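You operate a simulated robot arm through the tools that you are given. There is no shell and no other tool.

You are at the controls of a simulated robot arm. One attempt, no reset.

TASK
Switch the warmer off, swap the green seal inside for the black one, then switch it on again.
Fine: the green seal goes in the blue tray; shut the lid before you switch on.

It is judged by the outcome, as a careful person would: the job done as asked, and still so three seconds after it is handed in. It fails if anything else is knocked over, pushed out of place, dropped, spilled or broken. A push-on lid holds only when it is set on centred and level and pressed home; a screw cap is set on level and turned clockwise until tight.

THE ROBOT
A 7-joint arm with a two-finger parallel gripper, fixed in place. Base frame: the origin is at the foot of the arm, x ahead of it, y to its left, z up. Readings come in m, rad, newtons and seconds.
Its first joint turns from -2.897 to 2.897 rad. Payload 3.43 kg.
The TCP is the grasp point between the finger pads, 0.03 m short of the fingertips. In the tool frame z runs along the fingers and y along their closing line. The gripper opens to 0.094 m. The fingers are 0.028 m wide and 0.01 m thick; the gripper's body (0.05 by 0.096 m) begins 0.055 m behind the TCP.
Orientation is told as [roll, pitch, yaw] about the base's x, y, z axes, in that order, counted from this pose: with the fingers straight down and closing along the base's y, the tool's x points along the base's -x, its y along +y and its z along -z.

THE INTERFACE
- The arm moves only by the tool play_rows. Its arguments are lists of equal length, an entry for each row: "claw": the opening, from 0 (shut) to 1 (fully open); "xyz": the shift along the base's x, y, z in m, a list of three; "dr": the turn, a rotation vector about the base's x, y, z in rad, a list of three. In form: {"claw": [claw, ...], "xyz": [[x, y, z], ...], "dr": [[ax, ay, az], ...]}. A call has 1 to 20 rows; each row shifts and turns the commanded pose from where the row before left it. Rows are played at 5 a second. More than 0.05 m and 0.15 rad between two rows, or a gripper value outside its range, and nothing of the call is played. Where a pose cannot be reached the arm comes as near as it can. A force on the tool above 40 N (or 10 N above the force at the start of the call, whichever is more), or a blocked arm, ends the call early, and 0.2 s more pass. The fingers move at their own pace (about 0.045 m/s each) and stop on an object; they squeeze with about 28 N. The grip force told is the motor's: it shows also when the fingers shut on nothing. Time passes only in rows, and 0.2 s behind the last, so rows that do not move let the fingers close. The reply holds the time, the measured pose of the TCP, the force on the tool along the base axes, the opening and the grip force, in the units named above and with some noise, with the torque about the TCP (base axes, N m) and any sound that the robot's microphone picked up.
- Cameras (640 x 400 px; columns grow to the right, rows downward): "scene" is fixed at [0.0495, -0.499, 1.5354]; the picture's right is [-0.12, -0.99, 0.00], its down [-0.90, 0.11, -0.42] and it looks along [0.42, -0.05, -0.91] (base axes); focal length 328 px, centre (320, 200). "wrist" rides on the gripper at [0.076, 0.014, -0.102] in the tool frame; the picture's right is [-0.18, 0.98, 0.00], its down [-0.75, -0.14, -0.64] and it looks along [-0.63, -0.12, 0.77] (tool axes); focal length 243 px, centre (320, 200). There is no depth. A picture from a camera that has moved, and an enlarged one, comes with that camera's place and axes in the base frame and with its lens.
- get_image(camera): a new picture of that camera. It takes no simulated time.
- slide_trunk(by): slides the trunk up (or, below 0, down) by that many m; the arm rides with it, the base frame stays. It gives what a move gives, with no picture.
- enlarge(camera, box): a new picture of the part [left, top, right, bottom] of that camera's present view, enlarged. It takes no simulated time.
- close_job(): hands the job in; it is judged then, once.

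Places have to be worked out from the pictures, the camera data and where the tool is seen. Open the gripper and draw the arm clear of the work before you hand the job in, unless the task says otherwise.

The tools are called after "Request:" as a command line: name --argument value ..., lists and objects as JSON in quotes. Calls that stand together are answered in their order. play_rows: Moves the arm, as the interface text tells. Its arguments: {"type":"object","properties":{"claw":{"type":"array"},"xyz":{"type":"array"},"dr":{"type":"array"}},"required":["claw","xyz","dr"]} The other tools are called the same way: slide_trunk (by) slides the trunk up or down; get_image (camera) takes a picture; enlarge (camera, box) takes an enlarged picture of a part of a camera's view; close_job () hands the job in.

At the start:

```text
time_s: 0.0
tcp_pos: [0.3265, -0.3812, 1.1431]
tcp_rot: [-0.001, -0.001, -0.002]
force: [-0.4, -0.1, 0.2]
torque: [0.0, -0.01, 0.0]
width: 0.0938
grip_force: 0.0
trunk travel left (down, up): [-0.275, 0.215]
```

scene: 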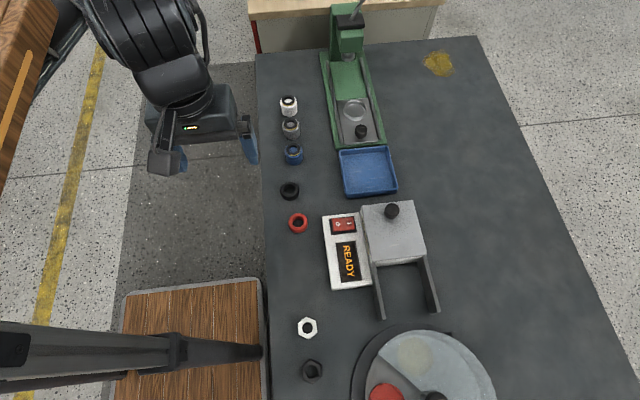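
wrist: 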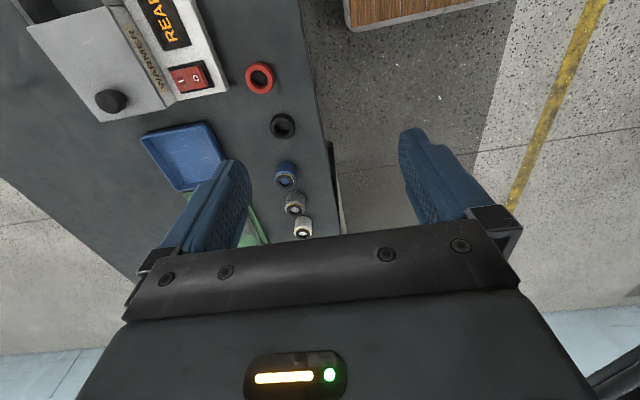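

I'll begin by looking closely at the warmer, the seals and the tray in the scene view before moving anything.

Request:
enlarge --camera "scene" --box '[300, 180, 460, 330]'

Request:
enlarge --camera "scene" --box '[250, 80, 410, 240]'

Request:
enlarge --camera "scene" --box '[260, 290, 520, 400]'

Request:
enlarge --camera "wrist" --box '[20, 0, 340, 200]'

```text
2.67 times, centred on (380, 255) of scene
camera zoom: at [0.0495, -0.499, 1.5354], right [-0.12, -0.99, 0.0], down [-0.9, 0.11, -0.42], along [0.42, -0.05, -0.91], focal length 874 px, centre (160, 53)
```

zoom: 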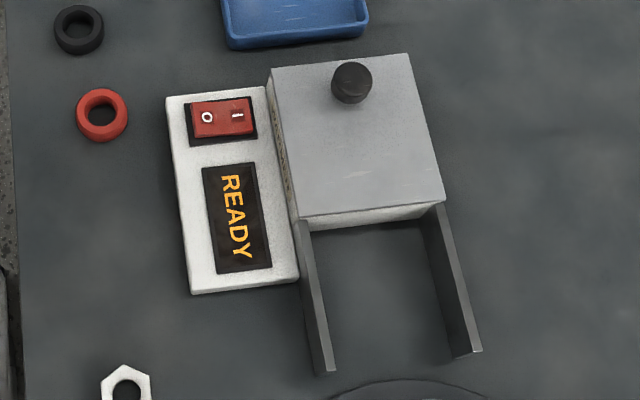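

```text
2.50 times, centred on (330, 160) of scene
camera zoom: at [0.0495, -0.499, 1.5354], right [-0.12, -0.99, 0.0], down [-0.9, 0.11, -0.42], along [0.42, -0.05, -0.91], focal length 819 px, centre (295, 300)
```

zoom: 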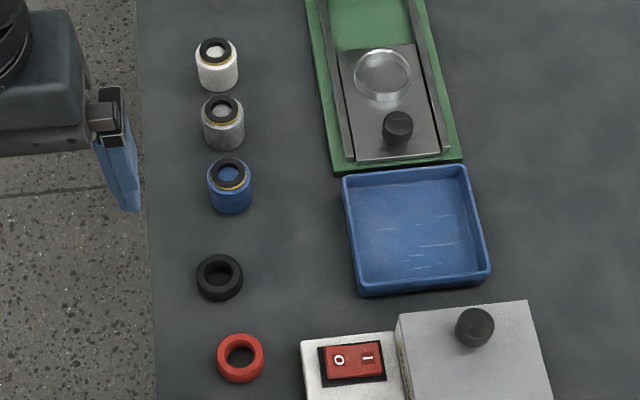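

```text
2.46 times, centred on (390, 345) of scene
camera zoom: at [0.0495, -0.499, 1.5354], right [-0.12, -0.99, 0.0], down [-0.9, 0.11, -0.42], along [0.42, -0.05, -0.91], focal length 806 px, centre (148, -157)
```

zoom: 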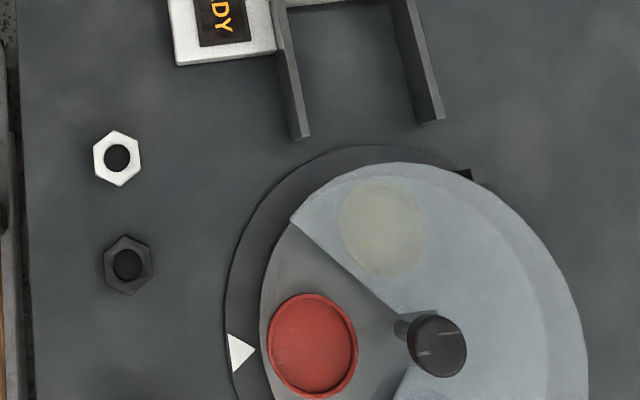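

```text
2.00 times, centred on (180, 100) of wrist
camera zoom: at [0.2508, -0.3665, 1.2435], right [0.18, 0.98, 0.0], down [0.75, -0.14, 0.64], along [0.63, -0.12, -0.77], focal length 485 px, centre (600, 400)
```

zoom: 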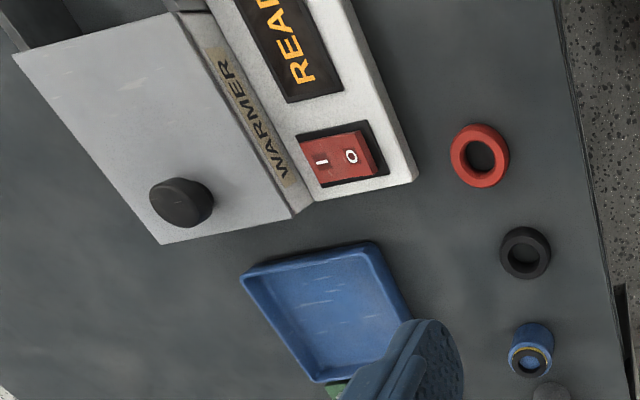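

The rocker's O side looks raised, so the warmer is on. By triangulation the table is at z≈0.80, the rocker O half is near (0.311, -0.572, 0.83) and the lid knob near (0.310, -0.688, 0.88). The black seal is near (0.421, -0.469) and the tray near (0.45, -0.67). I close the fingers and move to a spot above the switch to look closer.

Request:
play_rows --claw '[0, 0, 0, 0, 0, 0, 0]' --xyz '[[-0.002, -0.027, -0.024], [-0.002, -0.027, -0.024], [-0.002, -0.027, -0.024], [-0.002, -0.027, -0.024], [-0.002, -0.027, -0.024], [-0.002, -0.027, -0.024], [-0.003, -0.029, -0.024]]' --dr '[[0, 0, 0], [0, 0, 0], [0, 0, 0], [0, 0, 0], [0, 0, 0], [0, 0, 0], [0, 0, 0]]'

Request:
get_image --camera "wrist"

Request:
get_image --camera "scene"

```text
time_s: 1.6
tcp_pos: [0.3122, -0.57, 0.9743]
tcp_rot: [0.0, 0.001, -0.001]
force: [-0.2, 0.3, 1.0]
torque: [0.01, 0.01, 0.03]
width: 0.0
grip_force: 28.1
trunk travel left (down, up): [-0.275, 0.215]
```

```text
taken
camera wrist: at [0.2371, -0.5565, 1.0756], right [0.19, 0.98, 0.0], down [0.75, -0.14, 0.64], along [0.63, -0.12, -0.77], focal length 243 px, centre (320, 200)
```

wrist: 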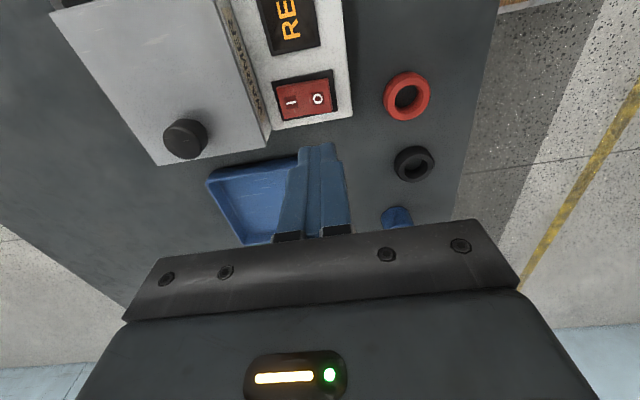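

```text
taken
```

scene: 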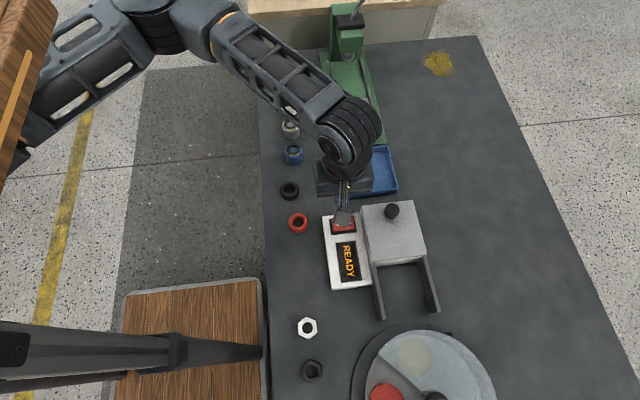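

The tool hovers near the switch; I zoom in to fix the rocker's exact position and state.

Request:
enlarge --camera "wrist" --box '[220, 40, 380, 140]'

Request:
enlarge --camera "wrist" --box '[40, 0, 280, 180]'

```text
4.00 times, centred on (300, 90) of wrist
camera zoom: at [0.2371, -0.5565, 1.0756], right [0.19, 0.98, 0.0], down [0.75, -0.14, 0.64], along [0.63, -0.12, -0.77], focal length 970 px, centre (400, 640)
```

zoom: 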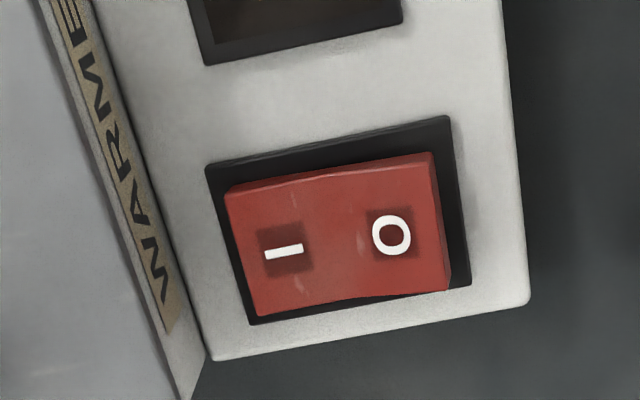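

```text
2.22 times, centred on (160, 90) of wrist
camera zoom: at [0.2371, -0.5565, 1.0756], right [0.19, 0.98, 0.0], down [0.75, -0.14, 0.64], along [0.63, -0.12, -0.77], focal length 539 px, centre (676, 444)
```

zoom: 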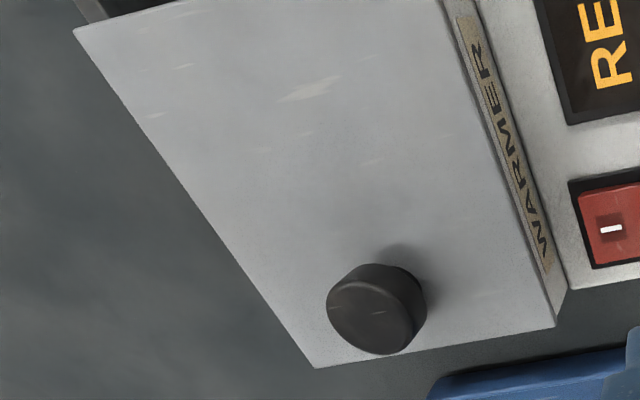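

The I side is pressed and O is raised, so the warmer is on; both cameras put the O mark at about (0.311, -0.572, 0.833). I descend to just above it and then press in small steps.

Request:
play_rows --claw '[0, 0, 0, 0]' --xyz '[[-0.001, 0, -0.035], [0, 0, -0.035], [0, 0, -0.022], [0, 0, 0]]' --dr '[[0, 0, 0], [0, 0, 0], [0, 0, 0], [0, 0, 0]]'

Request:
enlarge --camera "scene" --box '[300, 180, 460, 330]'

Request:
get_image --camera "wrist"

```text
time_s: 2.6
tcp_pos: [0.31, -0.5723, 0.8824]
tcp_rot: [-0.001, 0.0, 0.001]
force: [0.5, 0.3, 0.7]
torque: [-0.03, 0.01, 0.04]
width: 0.0
grip_force: 27.8
trunk travel left (down, up): [-0.275, 0.215]
```

```text
2.67 times, centred on (380, 255) of scene
camera zoom: at [0.0495, -0.499, 1.5354], right [-0.12, -0.99, 0.0], down [-0.9, 0.11, -0.42], along [0.42, -0.05, -0.91], focal length 874 px, centre (160, 53)
```

zoom: 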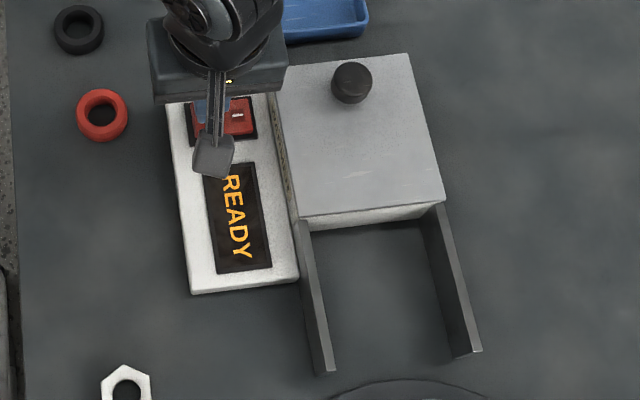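

```text
taken
camera wrist: at [0.2344, -0.5577, 0.9835], right [0.18, 0.98, 0.0], down [0.75, -0.14, 0.64], along [0.63, -0.12, -0.77], focal length 243 px, centre (320, 200)
```

wrist: 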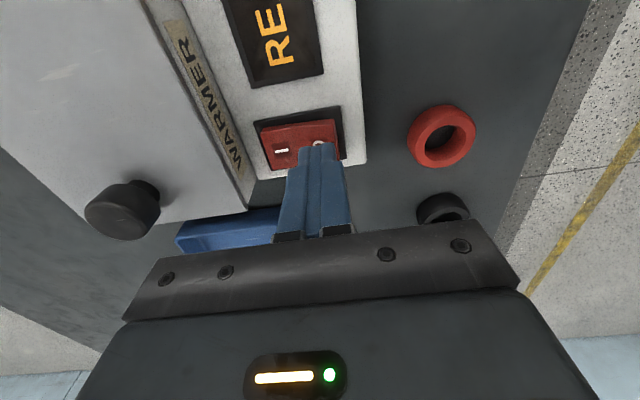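

The fingertips are over the O half, about 1–2 cm above it. I press down in small steps, watching the force.

Request:
play_rows --claw '[0, 0, 0, 0, 0, 0]' --xyz '[[0.001, 0.002, -0.004], [0, 0, -0.004], [0, 0, -0.003], [0, 0, -0.003], [0, 0, -0.003], [0, 0, -0.003]]' --dr '[[0, 0, 0], [0, 0, 0], [0, 0, 0], [0, 0, 0], [0, 0, 0], [0, 0, 0]]'

Request:
enlarge --camera "scene" --box '[300, 180, 460, 330]'

Request:
enlarge --camera "wrist" --box '[220, 60, 400, 180]'

```text
time_s: 4.0
tcp_pos: [0.3119, -0.5701, 0.8664]
tcp_rot: [-0.004, -0.001, 0.0]
force: [4.8, 11.9, 39.0]
torque: [0.0, -0.18, 0.02]
width: 0.0
grip_force: 27.5
trunk travel left (down, up): [-0.275, 0.215]
```

```text
2.67 times, centred on (380, 255) of scene
camera zoom: at [0.0495, -0.499, 1.5354], right [-0.12, -0.99, 0.0], down [-0.9, 0.11, -0.42], along [0.42, -0.05, -0.91], focal length 874 px, centre (160, 53)
```

zoom: 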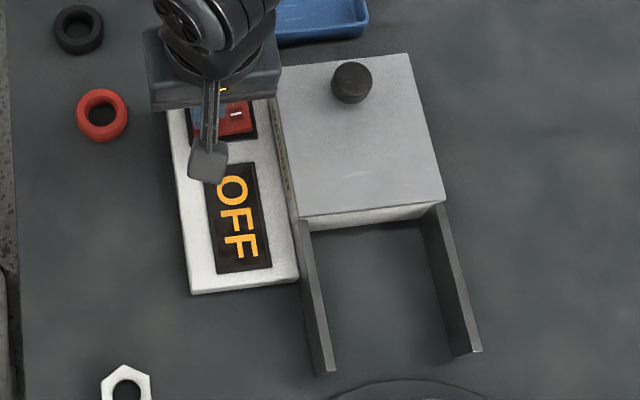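

```text
3.33 times, centred on (310, 120) of wrist
camera zoom: at [0.2357, -0.5552, 0.9672], right [0.18, 0.98, 0.0], down [0.75, -0.14, 0.64], along [0.63, -0.12, -0.77], focal length 809 px, centre (353, 467)
```

zoom: 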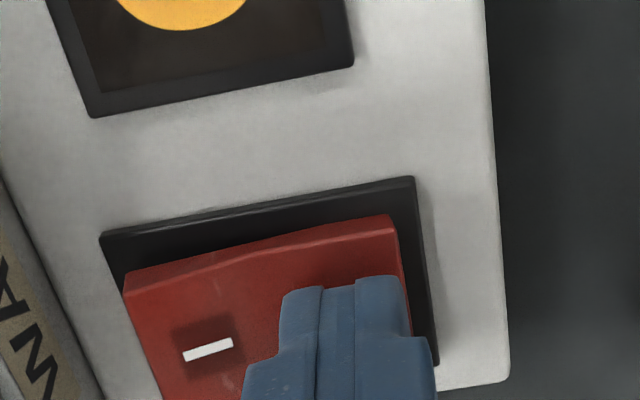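

The display reads OFF. I now retract upward, open the fingers partly and move above the lid's knob.

Request:
play_rows --claw '[0, 0, 0.6, 0.6, 0.6, 0.6, 0.6]' --xyz '[[0, 0, 0.04], [0, 0, 0.04], [0, -0.04, 0.01], [-0.001, -0.04, 0], [-0.001, -0.0375, 0], [0, 0, -0.02], [0, 0, 0]]' --dr '[[0, 0, 0], [0, 0, 0], [0, 0, 0], [0, 0, 0], [0, 0, 0], [0, 0, 0], [0, 0, 0]]'

Request:
get_image --camera "wrist"

Request:
enlarge --camera "scene" --box '[300, 180, 460, 330]'

```text
time_s: 5.6
tcp_pos: [0.3117, -0.6869, 0.9305]
tcp_rot: [-0.001, 0.0, -0.002]
force: [-0.9, 0.8, 0.1]
torque: [0.01, -0.01, -0.02]
width: 0.0562
grip_force: 0.1
trunk travel left (down, up): [-0.275, 0.215]
```

```text
taken
camera wrist: at [0.2351, -0.6724, 1.032], right [0.18, 0.98, 0.0], down [0.75, -0.14, 0.64], along [0.63, -0.12, -0.77], focal length 243 px, centre (320, 200)
```

wrist: 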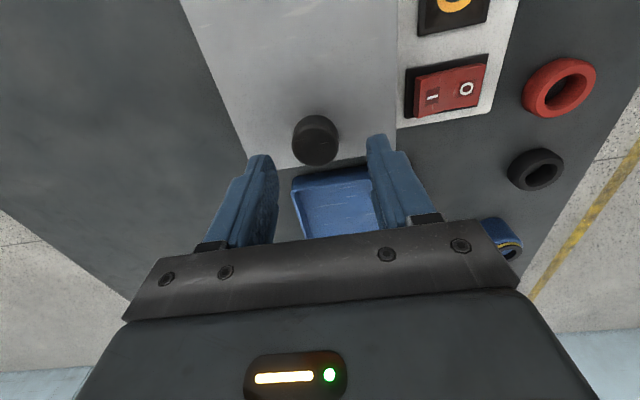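

```text
2.67 times, centred on (380, 255) of scene
camera zoom: at [0.0495, -0.499, 1.5354], right [-0.12, -0.99, 0.0], down [-0.9, 0.11, -0.42], along [0.42, -0.05, -0.91], focal length 874 px, centre (160, 53)
```

zoom: 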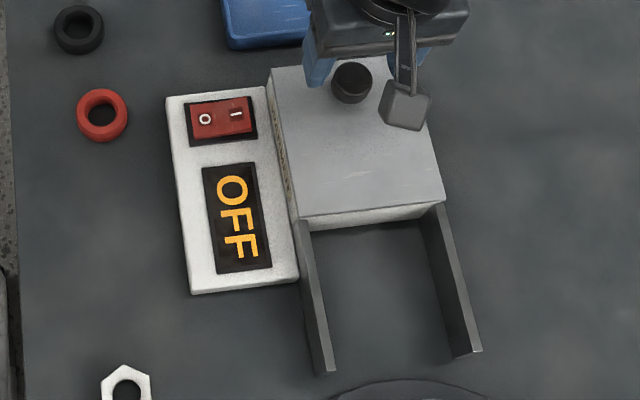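

The display shows OFF with the rocker on O. The knob is centred at about (0.309, -0.688), between the open fingers. I lower around it until the tips are just above the lid, then close.

Request:
play_rows --claw '[0.6, 0.6, 0.6, 0.6, 0.6]' --xyz '[[-0.002, -0.001, -0.012], [0, 0, -0.01], [0, 0, -0.008], [0, 0, -0.006], [0, 0, 0]]' --dr '[[0, 0, 0], [0, 0, 0], [0, 0, 0], [0, 0, 0], [0, 0, 0]]'

Request:
get_image --camera "wrist"

Request:
enlarge --camera "scene" --box '[300, 180, 460, 330]'

```text
time_s: 6.8
tcp_pos: [0.3071, -0.6889, 0.8968]
tcp_rot: [-0.001, 0.0, -0.002]
force: [0.1, -0.3, -0.2]
torque: [-0.02, -0.01, 0.01]
width: 0.0563
grip_force: 0.1
trunk travel left (down, up): [-0.275, 0.215]
```

```text
taken
camera wrist: at [0.2313, -0.6736, 0.9976], right [0.18, 0.98, 0.0], down [0.75, -0.14, 0.64], along [0.63, -0.12, -0.77], focal length 243 px, centre (320, 200)
```

wrist: 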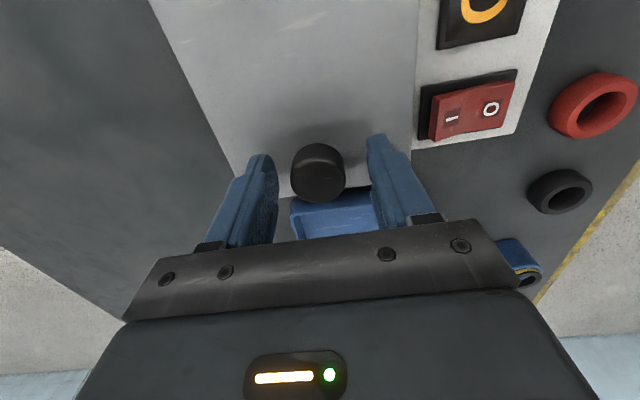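

```text
2.67 times, centred on (380, 255) of scene
camera zoom: at [0.0495, -0.499, 1.5354], right [-0.12, -0.99, 0.0], down [-0.9, 0.11, -0.42], along [0.42, -0.05, -0.91], focal length 874 px, centre (160, 53)
```

zoom: 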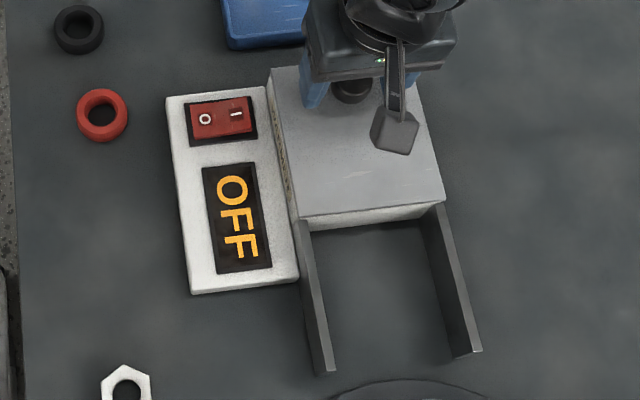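

The knob sits between the fingers with no contact force. I close on it and let the grip settle.

Request:
play_rows --claw '[0.2, 0.0, 0.0, 0.0, 0.0]' --xyz '[[0.001, 0, -0.002], [0, 0, 0], [0, 0, 0], [0, 0, 0], [0, 0, 0]]' --dr '[[0, 0, 0], [0, 0, 0], [0, 0, 0], [0, 0, 0], [0, 0, 0]]'

```text
time_s: 8.0
tcp_pos: [0.3083, -0.6891, 0.8945]
tcp_rot: [-0.002, -0.001, 0.0]
force: [-1.5, -32.4, -3.7]
torque: [-0.36, -0.1, -0.07]
width: 0.0314
grip_force: 45.5
trunk travel left (down, up): [-0.275, 0.215]
```

Gripped at 31 mm, but a -y side load of 32 N shows the knob is slightly off-centre toward -y. I shift about 1.5 mm that way to relieve it.

Request:
play_rows --claw '[0.0, 0.0]' --xyz '[[0, -0.001, 0], [0, -0.0005, 0]]' --dr '[[0, 0, 0], [0, 0, 0]]'

```text
time_s: 8.6
tcp_pos: [0.309, -0.6899, 0.8948]
tcp_rot: [0.001, 0.001, -0.002]
force: [-2.7, -20.5, 2.1]
torque: [-0.38, 0.14, -0.06]
width: 0.0313
grip_force: 45.1
trunk travel left (down, up): [-0.275, 0.215]
```

The side load fell to 20 N, so I shift another 2 mm in the same direction.

Request:
play_rows --claw '[0.0, 0.0]' --xyz '[[0, -0.0012, 0], [0, -0.001, 0]]' --dr '[[0, 0, 0], [0, 0, 0]]'

```text
time_s: 9.2
tcp_pos: [0.3064, -0.6902, 0.8957]
tcp_rot: [0.007, -0.001, -0.002]
force: [-4.0, 16.1, 9.4]
torque: [0.27, 0.46, 0.06]
width: 0.0313
grip_force: 44.9
trunk travel left (down, up): [-0.275, 0.215]
```

The side load is now slightly the other way. I ease back 0.7 mm and begin sliding the lid toward -x with small steps to feel the resistance.

Request:
play_rows --claw '[0.0, 0.0, 0.0, 0.0]' --xyz '[[0, 0.0007, 0], [-0.004, 0, 0], [-0.005, 0, 0], [-0.005, 0, 0]]' --dr '[[0, 0, 0], [0, 0, 0], [0, 0, 0], [0, 0, 0]]'

Request:
enlarge --camera "scene" --box '[300, 180, 460, 330]'

```text
time_s: 10.2
tcp_pos: [0.2954, -0.6903, 0.8938]
tcp_rot: [0.004, -0.002, 0.002]
force: [0.5, 36.7, 8.8]
torque: [0.44, -0.06, 0.26]
width: 0.0315
grip_force: 44.9
trunk travel left (down, up): [-0.275, 0.215]
```

```text
2.67 times, centred on (380, 255) of scene
camera zoom: at [0.0495, -0.499, 1.5354], right [-0.12, -0.99, 0.0], down [-0.9, 0.11, -0.42], along [0.42, -0.05, -0.91], focal length 874 px, centre (160, 53)
```

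zoom: 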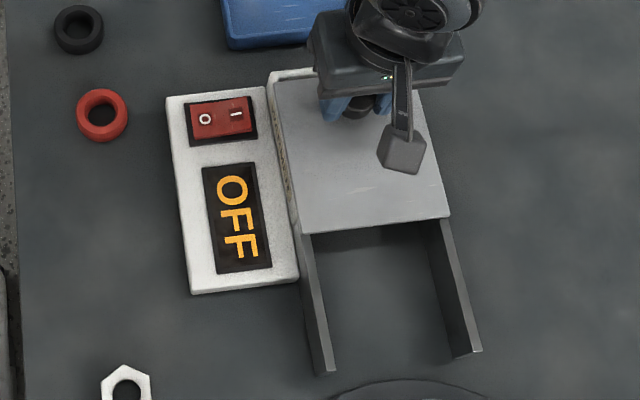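

The lid slides along the rails as expected. The side load is +37 N, so I nudge the commanded y by about +2 mm before pulling further.

Request:
play_rows --claw '[0.0, 0.0, 0.0]' --xyz '[[0, 0.0012, -0.0005], [-0.004, 0.0008, 0], [0, 0, 0]]' --dr '[[0, 0, 0], [0, 0, 0], [0, 0, 0]]'

```text
time_s: 11.0
tcp_pos: [0.2908, -0.6908, 0.8947]
tcp_rot: [-0.003, -0.001, 0.002]
force: [0.2, 16.4, 9.8]
torque: [0.34, -0.61, -0.03]
width: 0.031
grip_force: 44.9
trunk travel left (down, up): [-0.275, 0.215]
```

The side load is dropping, so I add another small y correction and keep pulling the lid toward -x.

Request:
play_rows --claw '[0.0, 0.0, 0.0, 0.0, 0.0, 0.0]' --xyz '[[-0.005, 0.0008, -0.0003], [-0.008, 0, 0], [-0.008, 0, 0], [-0.008, 0, 0], [-0.008, 0, 0], [0, 0, 0]]' --dr '[[0, 0, 0], [0, 0, 0], [0, 0, 0], [0, 0, 0], [0, 0, 0], [0, 0, 0]]'

Request:
enlarge --camera "scene" --box '[300, 180, 460, 330]'

```text
time_s: 12.4
tcp_pos: [0.2539, -0.689, 0.8939]
tcp_rot: [-0.003, 0.001, 0.002]
force: [0.1, -7.9, 23.4]
torque: [-0.12, -0.01, -0.05]
width: 0.031
grip_force: 45.1
trunk travel left (down, up): [-0.275, 0.215]
```

```text
2.67 times, centred on (380, 255) of scene
camera zoom: at [0.0495, -0.499, 1.5354], right [-0.12, -0.99, 0.0], down [-0.9, 0.11, -0.42], along [0.42, -0.05, -0.91], focal length 874 px, centre (160, 53)
```

zoom: 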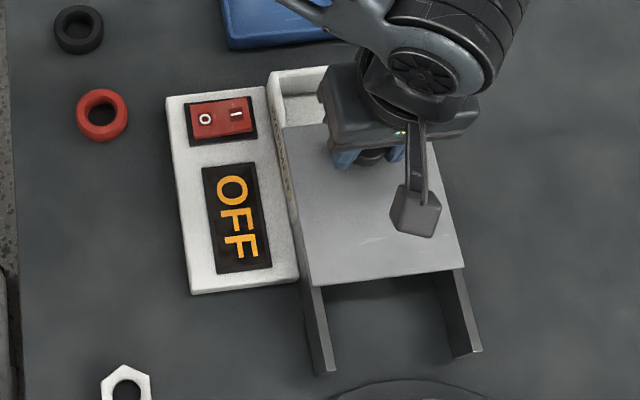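

The lid is about half open and the side load is small. There is a 23 N upward load, so I raise the command 1 mm and keep pulling.

Request:
play_rows --claw '[0.0, 0.0, 0.0, 0.0, 0.0, 0.0]' --xyz '[[-0.006, -0.0003, 0.001], [-0.009, 0, 0.0004], [-0.009, 0, 0], [-0.009, 0, 0], [-0.009, 0, 0], [0, 0, 0]]' --dr '[[0, 0, 0], [0, 0, 0], [0, 0, 0], [0, 0, 0], [0, 0, 0], [0, 0, 0]]'

Request:
enlarge --camera "scene" --box '[300, 180, 460, 330]'

```text
time_s: 13.8
tcp_pos: [0.2113, -0.6899, 0.8943]
tcp_rot: [0.0, 0.001, 0.001]
force: [0.5, -18.8, 7.2]
torque: [-0.34, -0.04, -0.04]
width: 0.0312
grip_force: 44.8
trunk travel left (down, up): [-0.275, 0.215]
```

```text
2.67 times, centred on (380, 255) of scene
camera zoom: at [0.0495, -0.499, 1.5354], right [-0.12, -0.99, 0.0], down [-0.9, 0.11, -0.42], along [0.42, -0.05, -0.91], focal length 874 px, centre (160, 53)
```

zoom: 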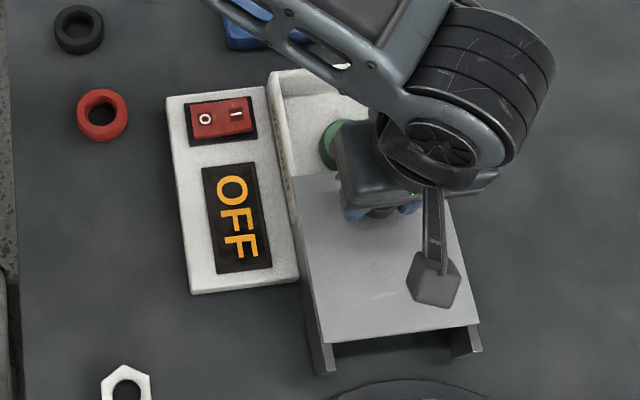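

The green seal is now showing in the chamber. I correct y slightly and pull the last centimetre and a half gently, watching for a stop.

Request:
play_rows --claw '[0.0, 0.0, 0.0, 0.0, 0.0]' --xyz '[[-0.003, -0.0007, 0.0003], [-0.004, 0, 0], [-0.004, 0, 0], [-0.003, 0, 0], [0, 0, 0]]' --dr '[[0, 0, 0], [0, 0, 0], [0, 0, 0], [0, 0, 0], [0, 0, 0]]'

Request:
enlarge --camera "scene" --box '[300, 180, 460, 330]'

Request:
get_image --camera "wrist"

```text
time_s: 15.0
tcp_pos: [0.1982, -0.6899, 0.8947]
tcp_rot: [0.001, 0.001, -0.001]
force: [3.2, -8.3, -10.5]
torque: [-0.22, -0.01, -0.08]
width: 0.0311
grip_force: 44.8
trunk travel left (down, up): [-0.275, 0.215]
```

```text
2.67 times, centred on (380, 255) of scene
camera zoom: at [0.0495, -0.499, 1.5354], right [-0.12, -0.99, 0.0], down [-0.9, 0.11, -0.42], along [0.42, -0.05, -0.91], focal length 874 px, centre (160, 53)
```

zoom: 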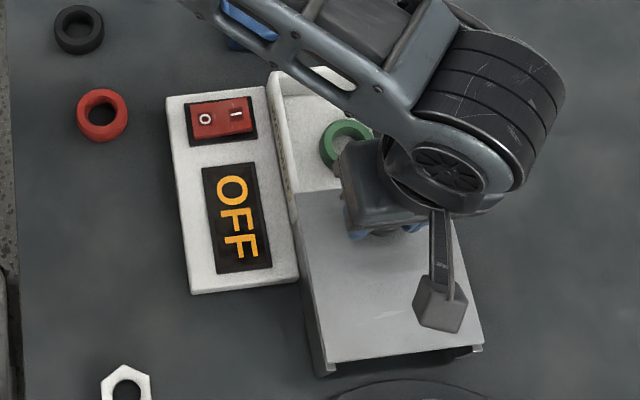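

```text
taken
camera wrist: at [0.1219, -0.6757, 0.9956], right [0.18, 0.98, 0.0], down [0.75, -0.14, 0.64], along [0.63, -0.12, -0.77], focal length 243 px, centre (320, 200)
```

wrist: 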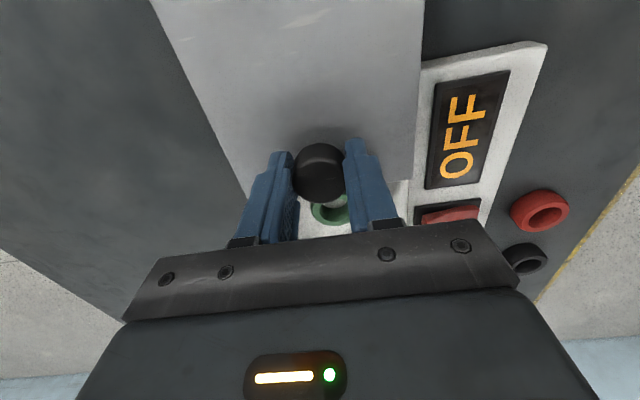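

The lid is nearly fully open and the green seal is visible. I release the knob and rise straight up to view the chamber.

Request:
play_rows --claw '[0.0, 0.6, 0.6, 0.6, 0.6, 0.6, 0.6]' --xyz '[[0, 0, -0.0008], [0, 0, 0], [0, 0, 0], [0, 0, 0], [0, 0, 0.03], [0, 0, 0.04], [0.02, 0, 0.03]]' --dr '[[0, 0, 0], [0, 0, 0], [0, 0, 0], [0, 0, 0], [0, 0, 0], [0, 0, 0], [0, 0, 0]]'

Request:
get_image --camera "wrist"

Request:
enlarge --camera "scene" --box '[300, 180, 460, 330]'

```text
time_s: 16.6
tcp_pos: [0.2163, -0.6934, 0.9946]
tcp_rot: [-0.001, 0.0, 0.0]
force: [-0.8, -0.1, -0.1]
torque: [0.02, -0.01, 0.01]
width: 0.0564
grip_force: 0.0
trunk travel left (down, up): [-0.275, 0.215]
```

```text
taken
camera wrist: at [0.1402, -0.6772, 1.0963], right [0.18, 0.98, 0.0], down [0.75, -0.14, 0.64], along [0.63, -0.12, -0.77], focal length 243 px, centre (320, 200)
```

wrist: 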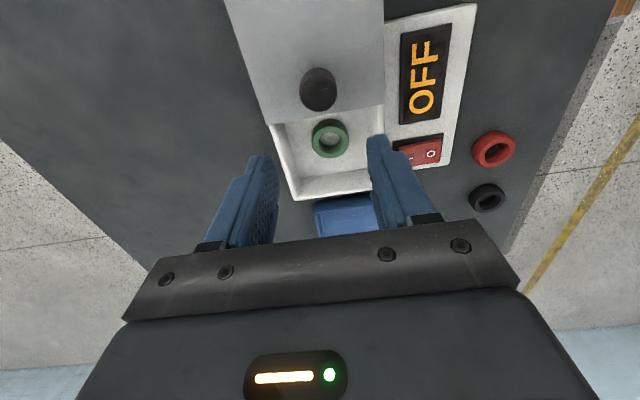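

```text
2.67 times, centred on (380, 255) of scene
camera zoom: at [0.0495, -0.499, 1.5354], right [-0.12, -0.99, 0.0], down [-0.9, 0.11, -0.42], along [0.42, -0.05, -0.91], focal length 874 px, centre (160, 53)
```

zoom: 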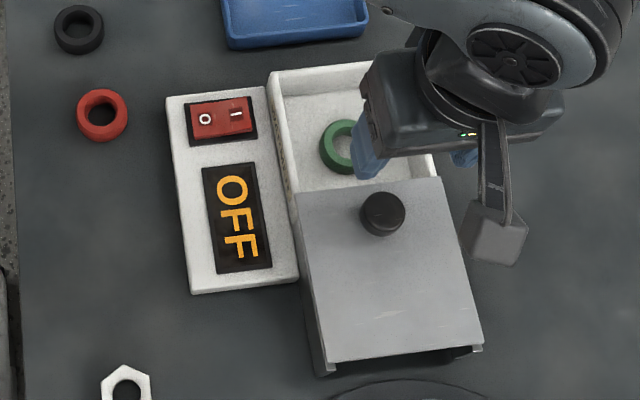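

The chamber is open and the green seal visible. I zoom in on it to see how it is seated and locate it.

Request:
enlarge --camera "wrist" --box '[260, 80, 400, 210]'

Request:
enlarge --camera "scene" --box '[360, 195, 430, 240]'

```text
3.08 times, centred on (330, 145) of wrist
camera zoom: at [0.1402, -0.6772, 1.0963], right [0.18, 0.98, 0.0], down [0.75, -0.14, 0.64], along [0.63, -0.12, -0.77], focal length 746 px, centre (289, 369)
```

zoom: 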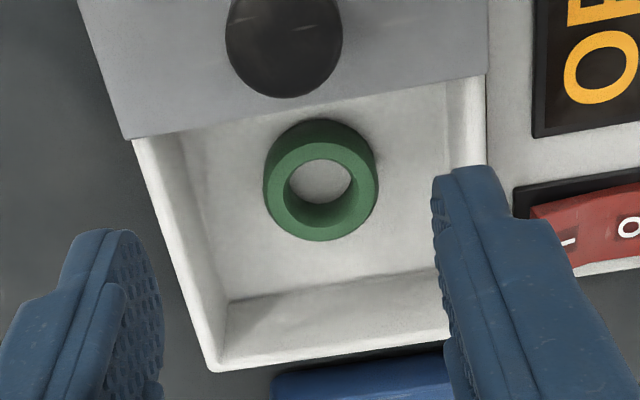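

```text
8.89 times, centred on (395, 218) of scene
camera zoom: at [0.0495, -0.499, 1.5354], right [-0.12, -0.99, 0.0], down [-0.9, 0.11, -0.42], along [0.42, -0.05, -0.91], focal length 2912 px, centre (-347, 44)
```

zoom: 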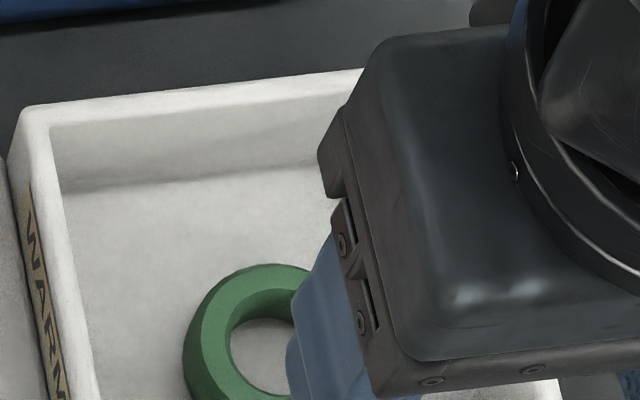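

The green seal lies flat on the chamber floor (z≈0.81), centred at about (0.278, -0.690), with about 45 mm outer diameter. The chamber is about 90 mm wide in y. I move above the seal and lower to a closer check height.

Request:
play_rows --claw '[0.62, 0.62, 0.62, 0.62]' --xyz '[[0.03, 0, 0], [0.0305, 0, -0.025], [0, 0, -0.04], [0, 0, 0]]' --dr '[[0, 0, 0], [0, 0, 0], [0, 0, 0], [0, 0, 0]]'

Request:
get_image --camera "wrist"

Request:
enlarge --camera "scene" --box '[300, 180, 460, 330]'

```text
time_s: 17.6
tcp_pos: [0.2776, -0.6911, 0.9295]
tcp_rot: [0.001, 0.0, 0.0]
force: [0.6, -0.7, -0.6]
torque: [-0.03, -0.02, -0.01]
width: 0.0582
grip_force: 0.0
trunk travel left (down, up): [-0.275, 0.215]
```

```text
taken
camera wrist: at [0.2028, -0.6763, 1.0305], right [0.18, 0.98, 0.0], down [0.75, -0.14, 0.64], along [0.63, -0.12, -0.77], focal length 243 px, centre (320, 200)
```

wrist: 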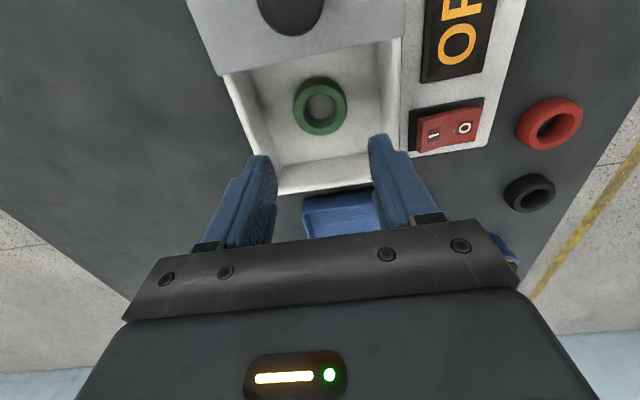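

```text
2.67 times, centred on (380, 255) of scene
camera zoom: at [0.0495, -0.499, 1.5354], right [-0.12, -0.99, 0.0], down [-0.9, 0.11, -0.42], along [0.42, -0.05, -0.91], focal length 874 px, centre (160, 53)
```

zoom: 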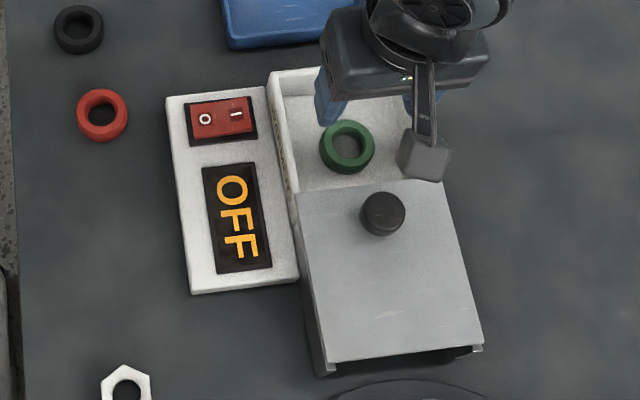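

The closer view puts the seal centre at about (0.274, -0.688). I adjust by a few mm and go down so the fingertips are just inside the chamber above the seal.

Request:
play_rows --claw '[0.62, 0.62, 0.62, 0.62]' --xyz '[[-0.003, 0.0015, -0.02], [0, 0, -0.02], [0, 0, -0.018], [0, 0, 0]]' --dr '[[0, 0, 0], [0, 0, 0], [0, 0, 0], [0, 0, 0]]'

Request:
enlarge --camera "wrist" --box '[200, 60, 440, 240]'

Request:
enlarge --camera "scene" --box '[340, 180, 440, 260]'

```text
time_s: 18.6
tcp_pos: [0.2758, -0.6879, 0.8709]
tcp_rot: [-0.002, -0.002, -0.001]
force: [0.8, 0.4, 0.4]
torque: [0.0, 0.01, 0.02]
width: 0.0585
grip_force: 0.0
trunk travel left (down, up): [-0.275, 0.215]
```

```text
2.22 times, centred on (320, 150) of wrist
camera zoom: at [0.1999, -0.6739, 0.9726], right [0.18, 0.98, 0.0], down [0.75, -0.14, 0.64], along [0.63, -0.12, -0.77], focal length 539 px, centre (320, 311)
```

zoom: 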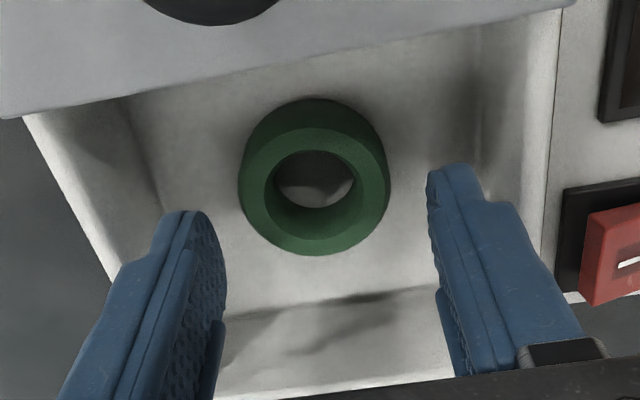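

```text
5.00 times, centred on (390, 220) of scene
camera zoom: at [0.0495, -0.499, 1.5354], right [-0.12, -0.99, 0.0], down [-0.9, 0.11, -0.42], along [0.42, -0.05, -0.91], focal length 1638 px, centre (-30, 100)
```

zoom: 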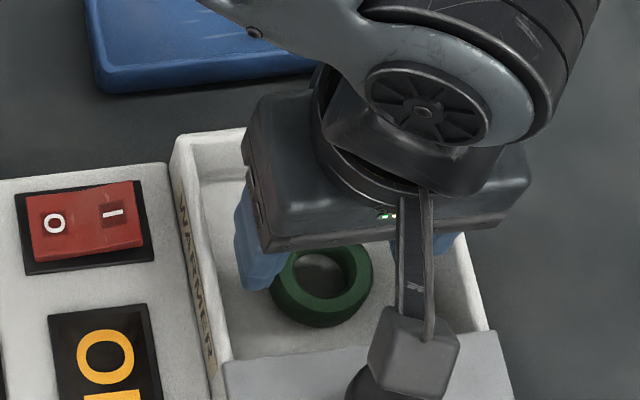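

The seal is between the fingers, centred at about (0.275, -0.690). I nudge 1 mm in y and lower to put the tips just above the chamber floor, checking force.

Request:
play_rows --claw '[0.62, 0.62, 0.62, 0.62]' --xyz '[[0, -0.001, -0.012], [0, 0, -0.01], [0, 0, -0.005], [0, 0, 0]]' --dr '[[0, 0, 0], [0, 0, 0], [0, 0, 0], [0, 0, 0]]'

Request:
enlarge --camera "wrist" --box '[200, 60, 440, 240]'

Request:
enlarge --camera "scene" --box '[340, 180, 440, 260]'

```text
time_s: 19.6
tcp_pos: [0.276, -0.6887, 0.8438]
tcp_rot: [0.0, 0.0, 0.0]
force: [0.4, -0.1, 0.0]
torque: [-0.01, -0.02, -0.02]
width: 0.0583
grip_force: 0.2
trunk travel left (down, up): [-0.275, 0.215]
```

```text
2.22 times, centred on (320, 150) of wrist
camera zoom: at [0.1991, -0.6743, 0.9447], right [0.18, 0.98, 0.0], down [0.75, -0.14, 0.64], along [0.63, -0.12, -0.77], focal length 539 px, centre (320, 311)
```

zoom: 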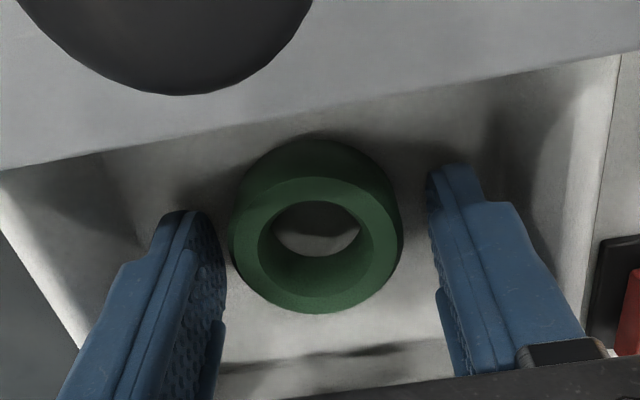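

```text
5.00 times, centred on (390, 220) of scene
camera zoom: at [0.0495, -0.499, 1.5354], right [-0.12, -0.99, 0.0], down [-0.9, 0.11, -0.42], along [0.42, -0.05, -0.91], focal length 1638 px, centre (-30, 100)
```

zoom: 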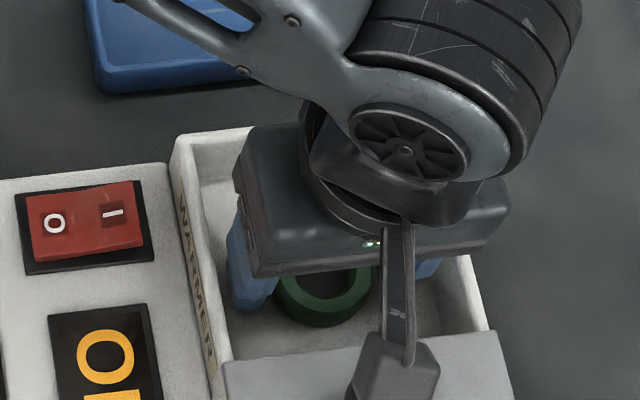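

The fingers straddle the seal without contact and it is well centred, so I close on it.

Request:
play_rows --claw '[0.4, 0.3, 0.2, 0.2]' --xyz '[[0, 0, 0], [0, 0, 0], [0, 0, 0], [0, 0, 0]]' --dr '[[0, 0, 0], [0, 0, 0], [0, 0, 0], [0, 0, 0]]'

Request:
enlarge --camera "wrist" --box '[200, 60, 440, 240]'

```text
time_s: 20.6
tcp_pos: [0.2743, -0.6881, 0.8435]
tcp_rot: [0.0, 0.0, -0.001]
force: [-0.3, 0.0, 0.5]
torque: [0.02, -0.04, 0.02]
width: 0.0436
grip_force: 28.4
trunk travel left (down, up): [-0.275, 0.215]
```

```text
2.22 times, centred on (320, 150) of wrist
camera zoom: at [0.1991, -0.6743, 0.9449], right [0.18, 0.98, 0.0], down [0.75, -0.14, 0.64], along [0.63, -0.12, -0.77], focal length 539 px, centre (320, 311)
```

zoom: 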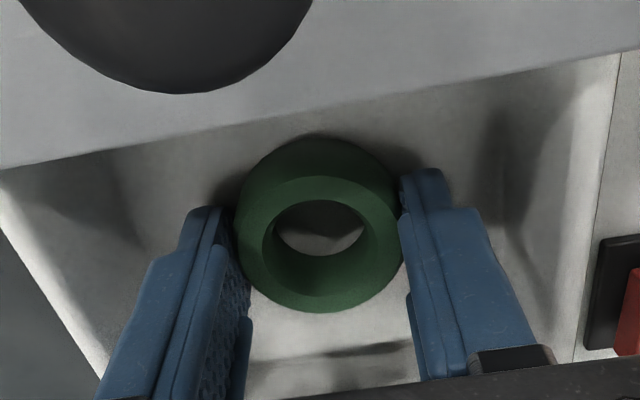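

The seal is gripped at 43.6 mm. I lift straight out of the chamber and carry it toward the blue tray at (0.452, -0.672).

Request:
play_rows --claw '[0.2, 0.2, 0.2, 0.2]' --xyz '[[0, 0, 0.015], [0, 0, 0.03], [0, 0, 0.035], [0, 0, 0.03]]' --dr '[[0, 0, 0], [0, 0, 0], [0, 0, 0], [0, 0, 0]]'

Request:
get_image --camera "wrist"

Request:
get_image --camera "scene"

```text
time_s: 21.6
tcp_pos: [0.2757, -0.6898, 0.9547]
tcp_rot: [0.001, 0.002, -0.001]
force: [-0.6, -0.6, -0.7]
torque: [0.01, -0.03, -0.03]
width: 0.0435
grip_force: 28.1
trunk travel left (down, up): [-0.275, 0.215]
```

```text
taken
camera wrist: at [0.199, -0.6749, 1.0566], right [0.18, 0.98, 0.0], down [0.75, -0.14, 0.64], along [0.63, -0.12, -0.77], focal length 243 px, centre (320, 200)
```

wrist: 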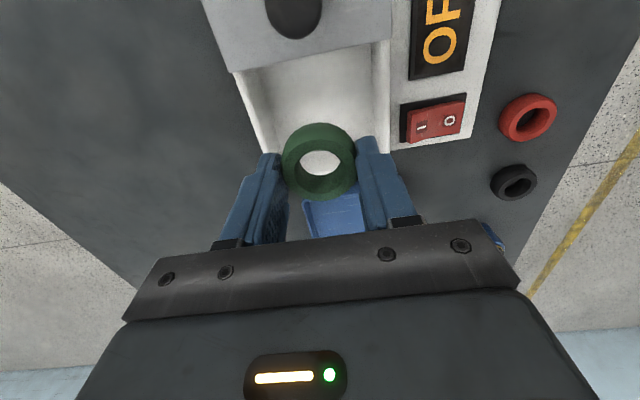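

```text
taken
```

scene: 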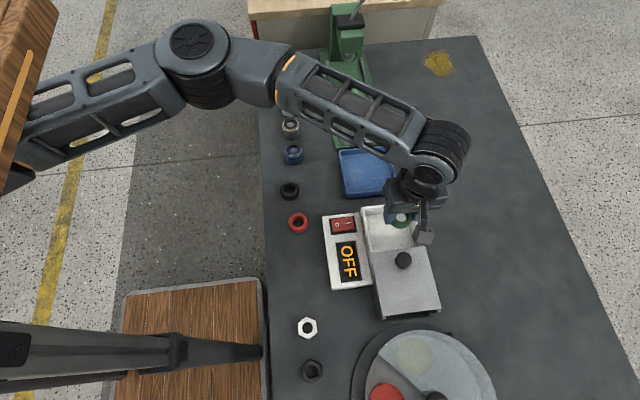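

The seal came out cleanly. I carry it over the tray at this height.

Request:
play_rows --claw '[0.2, 0.2, 0.2, 0.2, 0.2, 0.2]' --xyz '[[0.0355, 0.0035, 0], [0.0355, 0.0035, 0], [0.0355, 0.0035, 0], [0.0355, 0.0035, 0], [0.0355, 0.0035, 0], [0, 0, -0.02]]' --dr '[[0, 0, 0], [0, 0, 0], [0, 0, 0], [0, 0, 0], [0, 0, 0], [0, 0, 0]]'

Request:
get_image --camera "wrist"

Request:
get_image --camera "scene"

```text
time_s: 23.0
tcp_pos: [0.4532, -0.6693, 0.9343]
tcp_rot: [0.0, -0.001, -0.002]
force: [0.6, 0.2, -1.1]
torque: [-0.01, -0.02, 0.0]
width: 0.0436
grip_force: 28.4
trunk travel left (down, up): [-0.275, 0.215]
```

```text
taken
camera wrist: at [0.3768, -0.6546, 1.035], right [0.19, 0.98, 0.0], down [0.75, -0.14, 0.64], along [0.63, -0.12, -0.77], focal length 243 px, centre (320, 200)
```

wrist: 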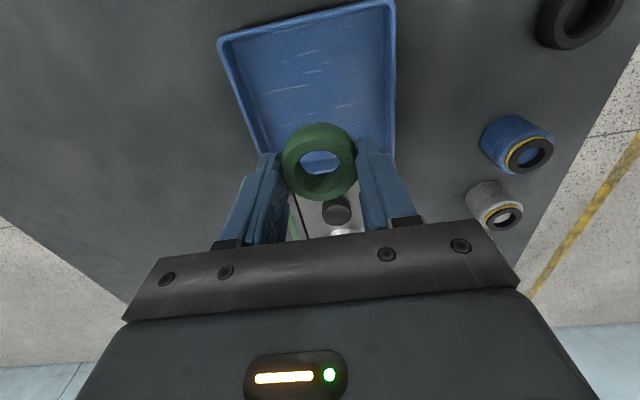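

```text
taken
```

scene: 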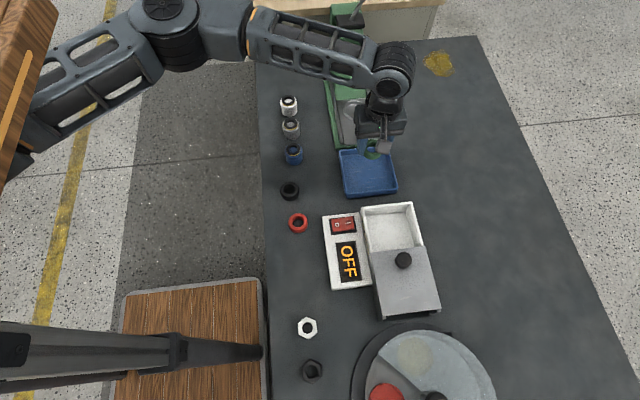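

The tray is directly below, with its centre near (0.451, -0.669). I lower the seal toward the tray floor.

Request:
play_rows --claw '[0.2, 0.2, 0.2, 0.2, 0.2]' --xyz '[[0, 0, -0.035], [0, 0, -0.03], [0, 0, -0.018], [0, 0, -0.003], [0, 0, -0.003]]' --dr '[[0, 0, 0], [0, 0, 0], [0, 0, 0], [0, 0, 0], [0, 0, 0]]'

Request:
enlarge --camera "wrist" --box '[200, 60, 440, 240]'

Request:
enlarge --camera "scene" --box '[320, 120, 420, 210]'

```text
time_s: 24.2
tcp_pos: [0.4529, -0.6704, 0.8453]
tcp_rot: [0.0, 0.001, 0.001]
force: [0.8, 0.4, -0.5]
torque: [-0.02, 0.0, 0.0]
width: 0.0436
grip_force: 28.1
trunk travel left (down, up): [-0.275, 0.215]
```

```text
2.22 times, centred on (320, 150) of wrist
camera zoom: at [0.3765, -0.6561, 0.9463], right [0.18, 0.98, 0.0], down [0.75, -0.14, 0.64], along [0.63, -0.12, -0.77], focal length 539 px, centre (320, 311)
```

zoom: 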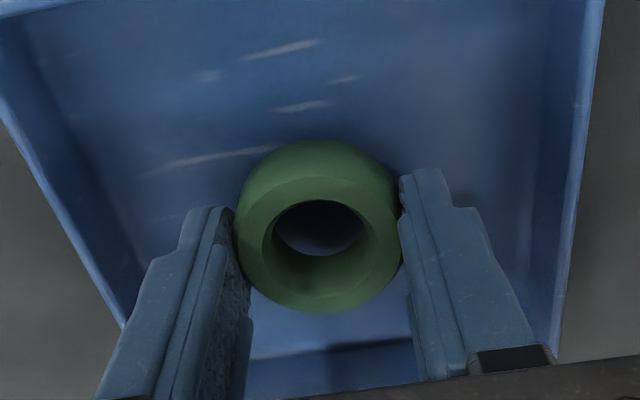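

```text
4.44 times, centred on (370, 165) of scene
camera zoom: at [0.0495, -0.499, 1.5354], right [-0.12, -0.99, 0.0], down [-0.9, 0.11, -0.42], along [0.42, -0.05, -0.91], focal length 1456 px, centre (98, 356)
```

zoom: 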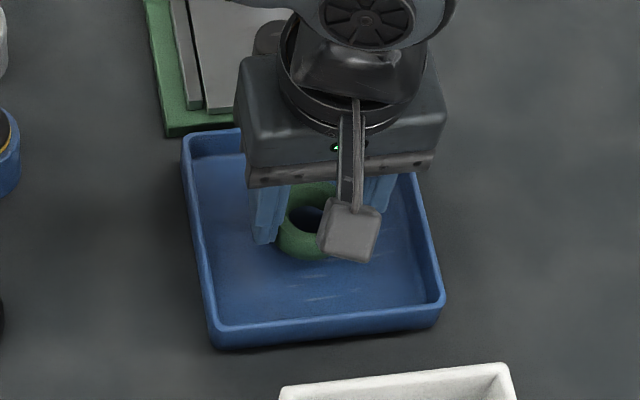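

The seal is centred within the tray and not yet in contact. I continue in 2 mm steps until it touches the floor.

Request:
play_rows --claw '[0.2, 0.2, 0.2, 0.2]' --xyz '[[0, 0, -0.002], [0, 0, -0.002], [0, 0, -0.001], [0, 0, 0]]' --dr '[[0, 0, 0], [0, 0, 0], [0, 0, 0], [0, 0, 0]]'

```text
time_s: 25.2
tcp_pos: [0.4524, -0.6714, 0.8395]
tcp_rot: [-0.001, 0.0, 0.001]
force: [-0.9, 0.1, -0.5]
torque: [-0.02, 0.0, 0.0]
width: 0.0437
grip_force: 28.0
trunk travel left (down, up): [-0.275, 0.215]
```

Still no contact, so I go down further in small steps.

Request:
play_rows --claw '[0.2, 0.2, 0.2]' --xyz '[[0, 0, -0.0015], [0, 0, -0.0015], [0, 0, 0]]' --dr '[[0, 0, 0], [0, 0, 0], [0, 0, 0]]'

```text
time_s: 26.0
tcp_pos: [0.4541, -0.6718, 0.8385]
tcp_rot: [-0.001, 0.001, 0.001]
force: [1.8, 6.2, 17.5]
torque: [0.23, -0.03, -0.02]
width: 0.0435
grip_force: 27.9
trunk travel left (down, up): [-0.275, 0.215]
```

Contact with the tray floor (17 N). I ease up 1 mm, open just enough to free the seal and rise.

Request:
play_rows --claw '[0.2, 0.62, 0.62, 0.62, 0.62, 0.62, 0.62]' --xyz '[[0, 0, 0.001], [0, 0, 0], [0, 0, 0], [0, 0, 0], [0, 0, 0.02], [0, 0, 0.04], [0, 0, 0.04]]' --dr '[[0, 0, 0], [0, 0, 0], [0, 0, 0], [0, 0, 0], [0, 0, 0], [0, 0, 0], [0, 0, 0]]'

Request:
get_image --camera "wrist"

Request:
enlarge --camera "scene" --box '[250, 80, 410, 240]'

```text
time_s: 27.6
tcp_pos: [0.4526, -0.671, 0.9379]
tcp_rot: [0.001, -0.001, -0.001]
force: [0.2, 0.7, -1.1]
torque: [0.01, 0.01, -0.02]
width: 0.0582
grip_force: 0.0
trunk travel left (down, up): [-0.275, 0.215]
```

```text
taken
camera wrist: at [0.377, -0.6565, 1.0394], right [0.18, 0.98, 0.0], down [0.75, -0.14, 0.64], along [0.63, -0.12, -0.77], focal length 243 px, centre (320, 200)
```

wrist: 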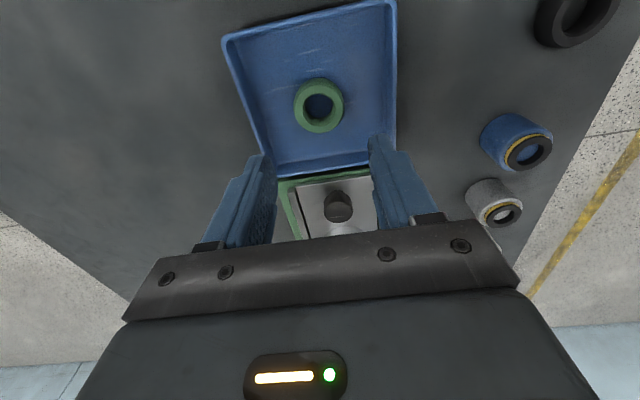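

```text
2.50 times, centred on (330, 160) of scene
camera zoom: at [0.0495, -0.499, 1.5354], right [-0.12, -0.99, 0.0], down [-0.9, 0.11, -0.42], along [0.42, -0.05, -0.91], focal length 819 px, centre (295, 300)
```

zoom: 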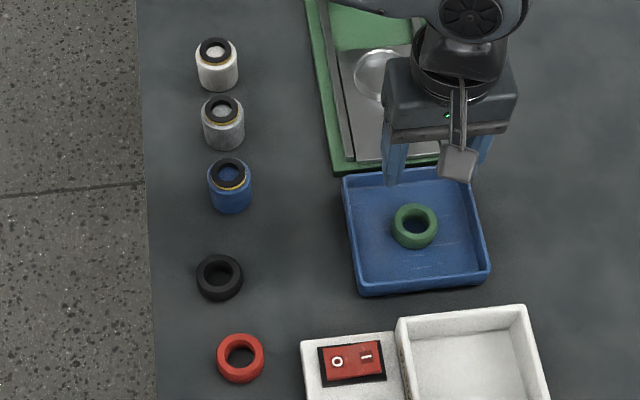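

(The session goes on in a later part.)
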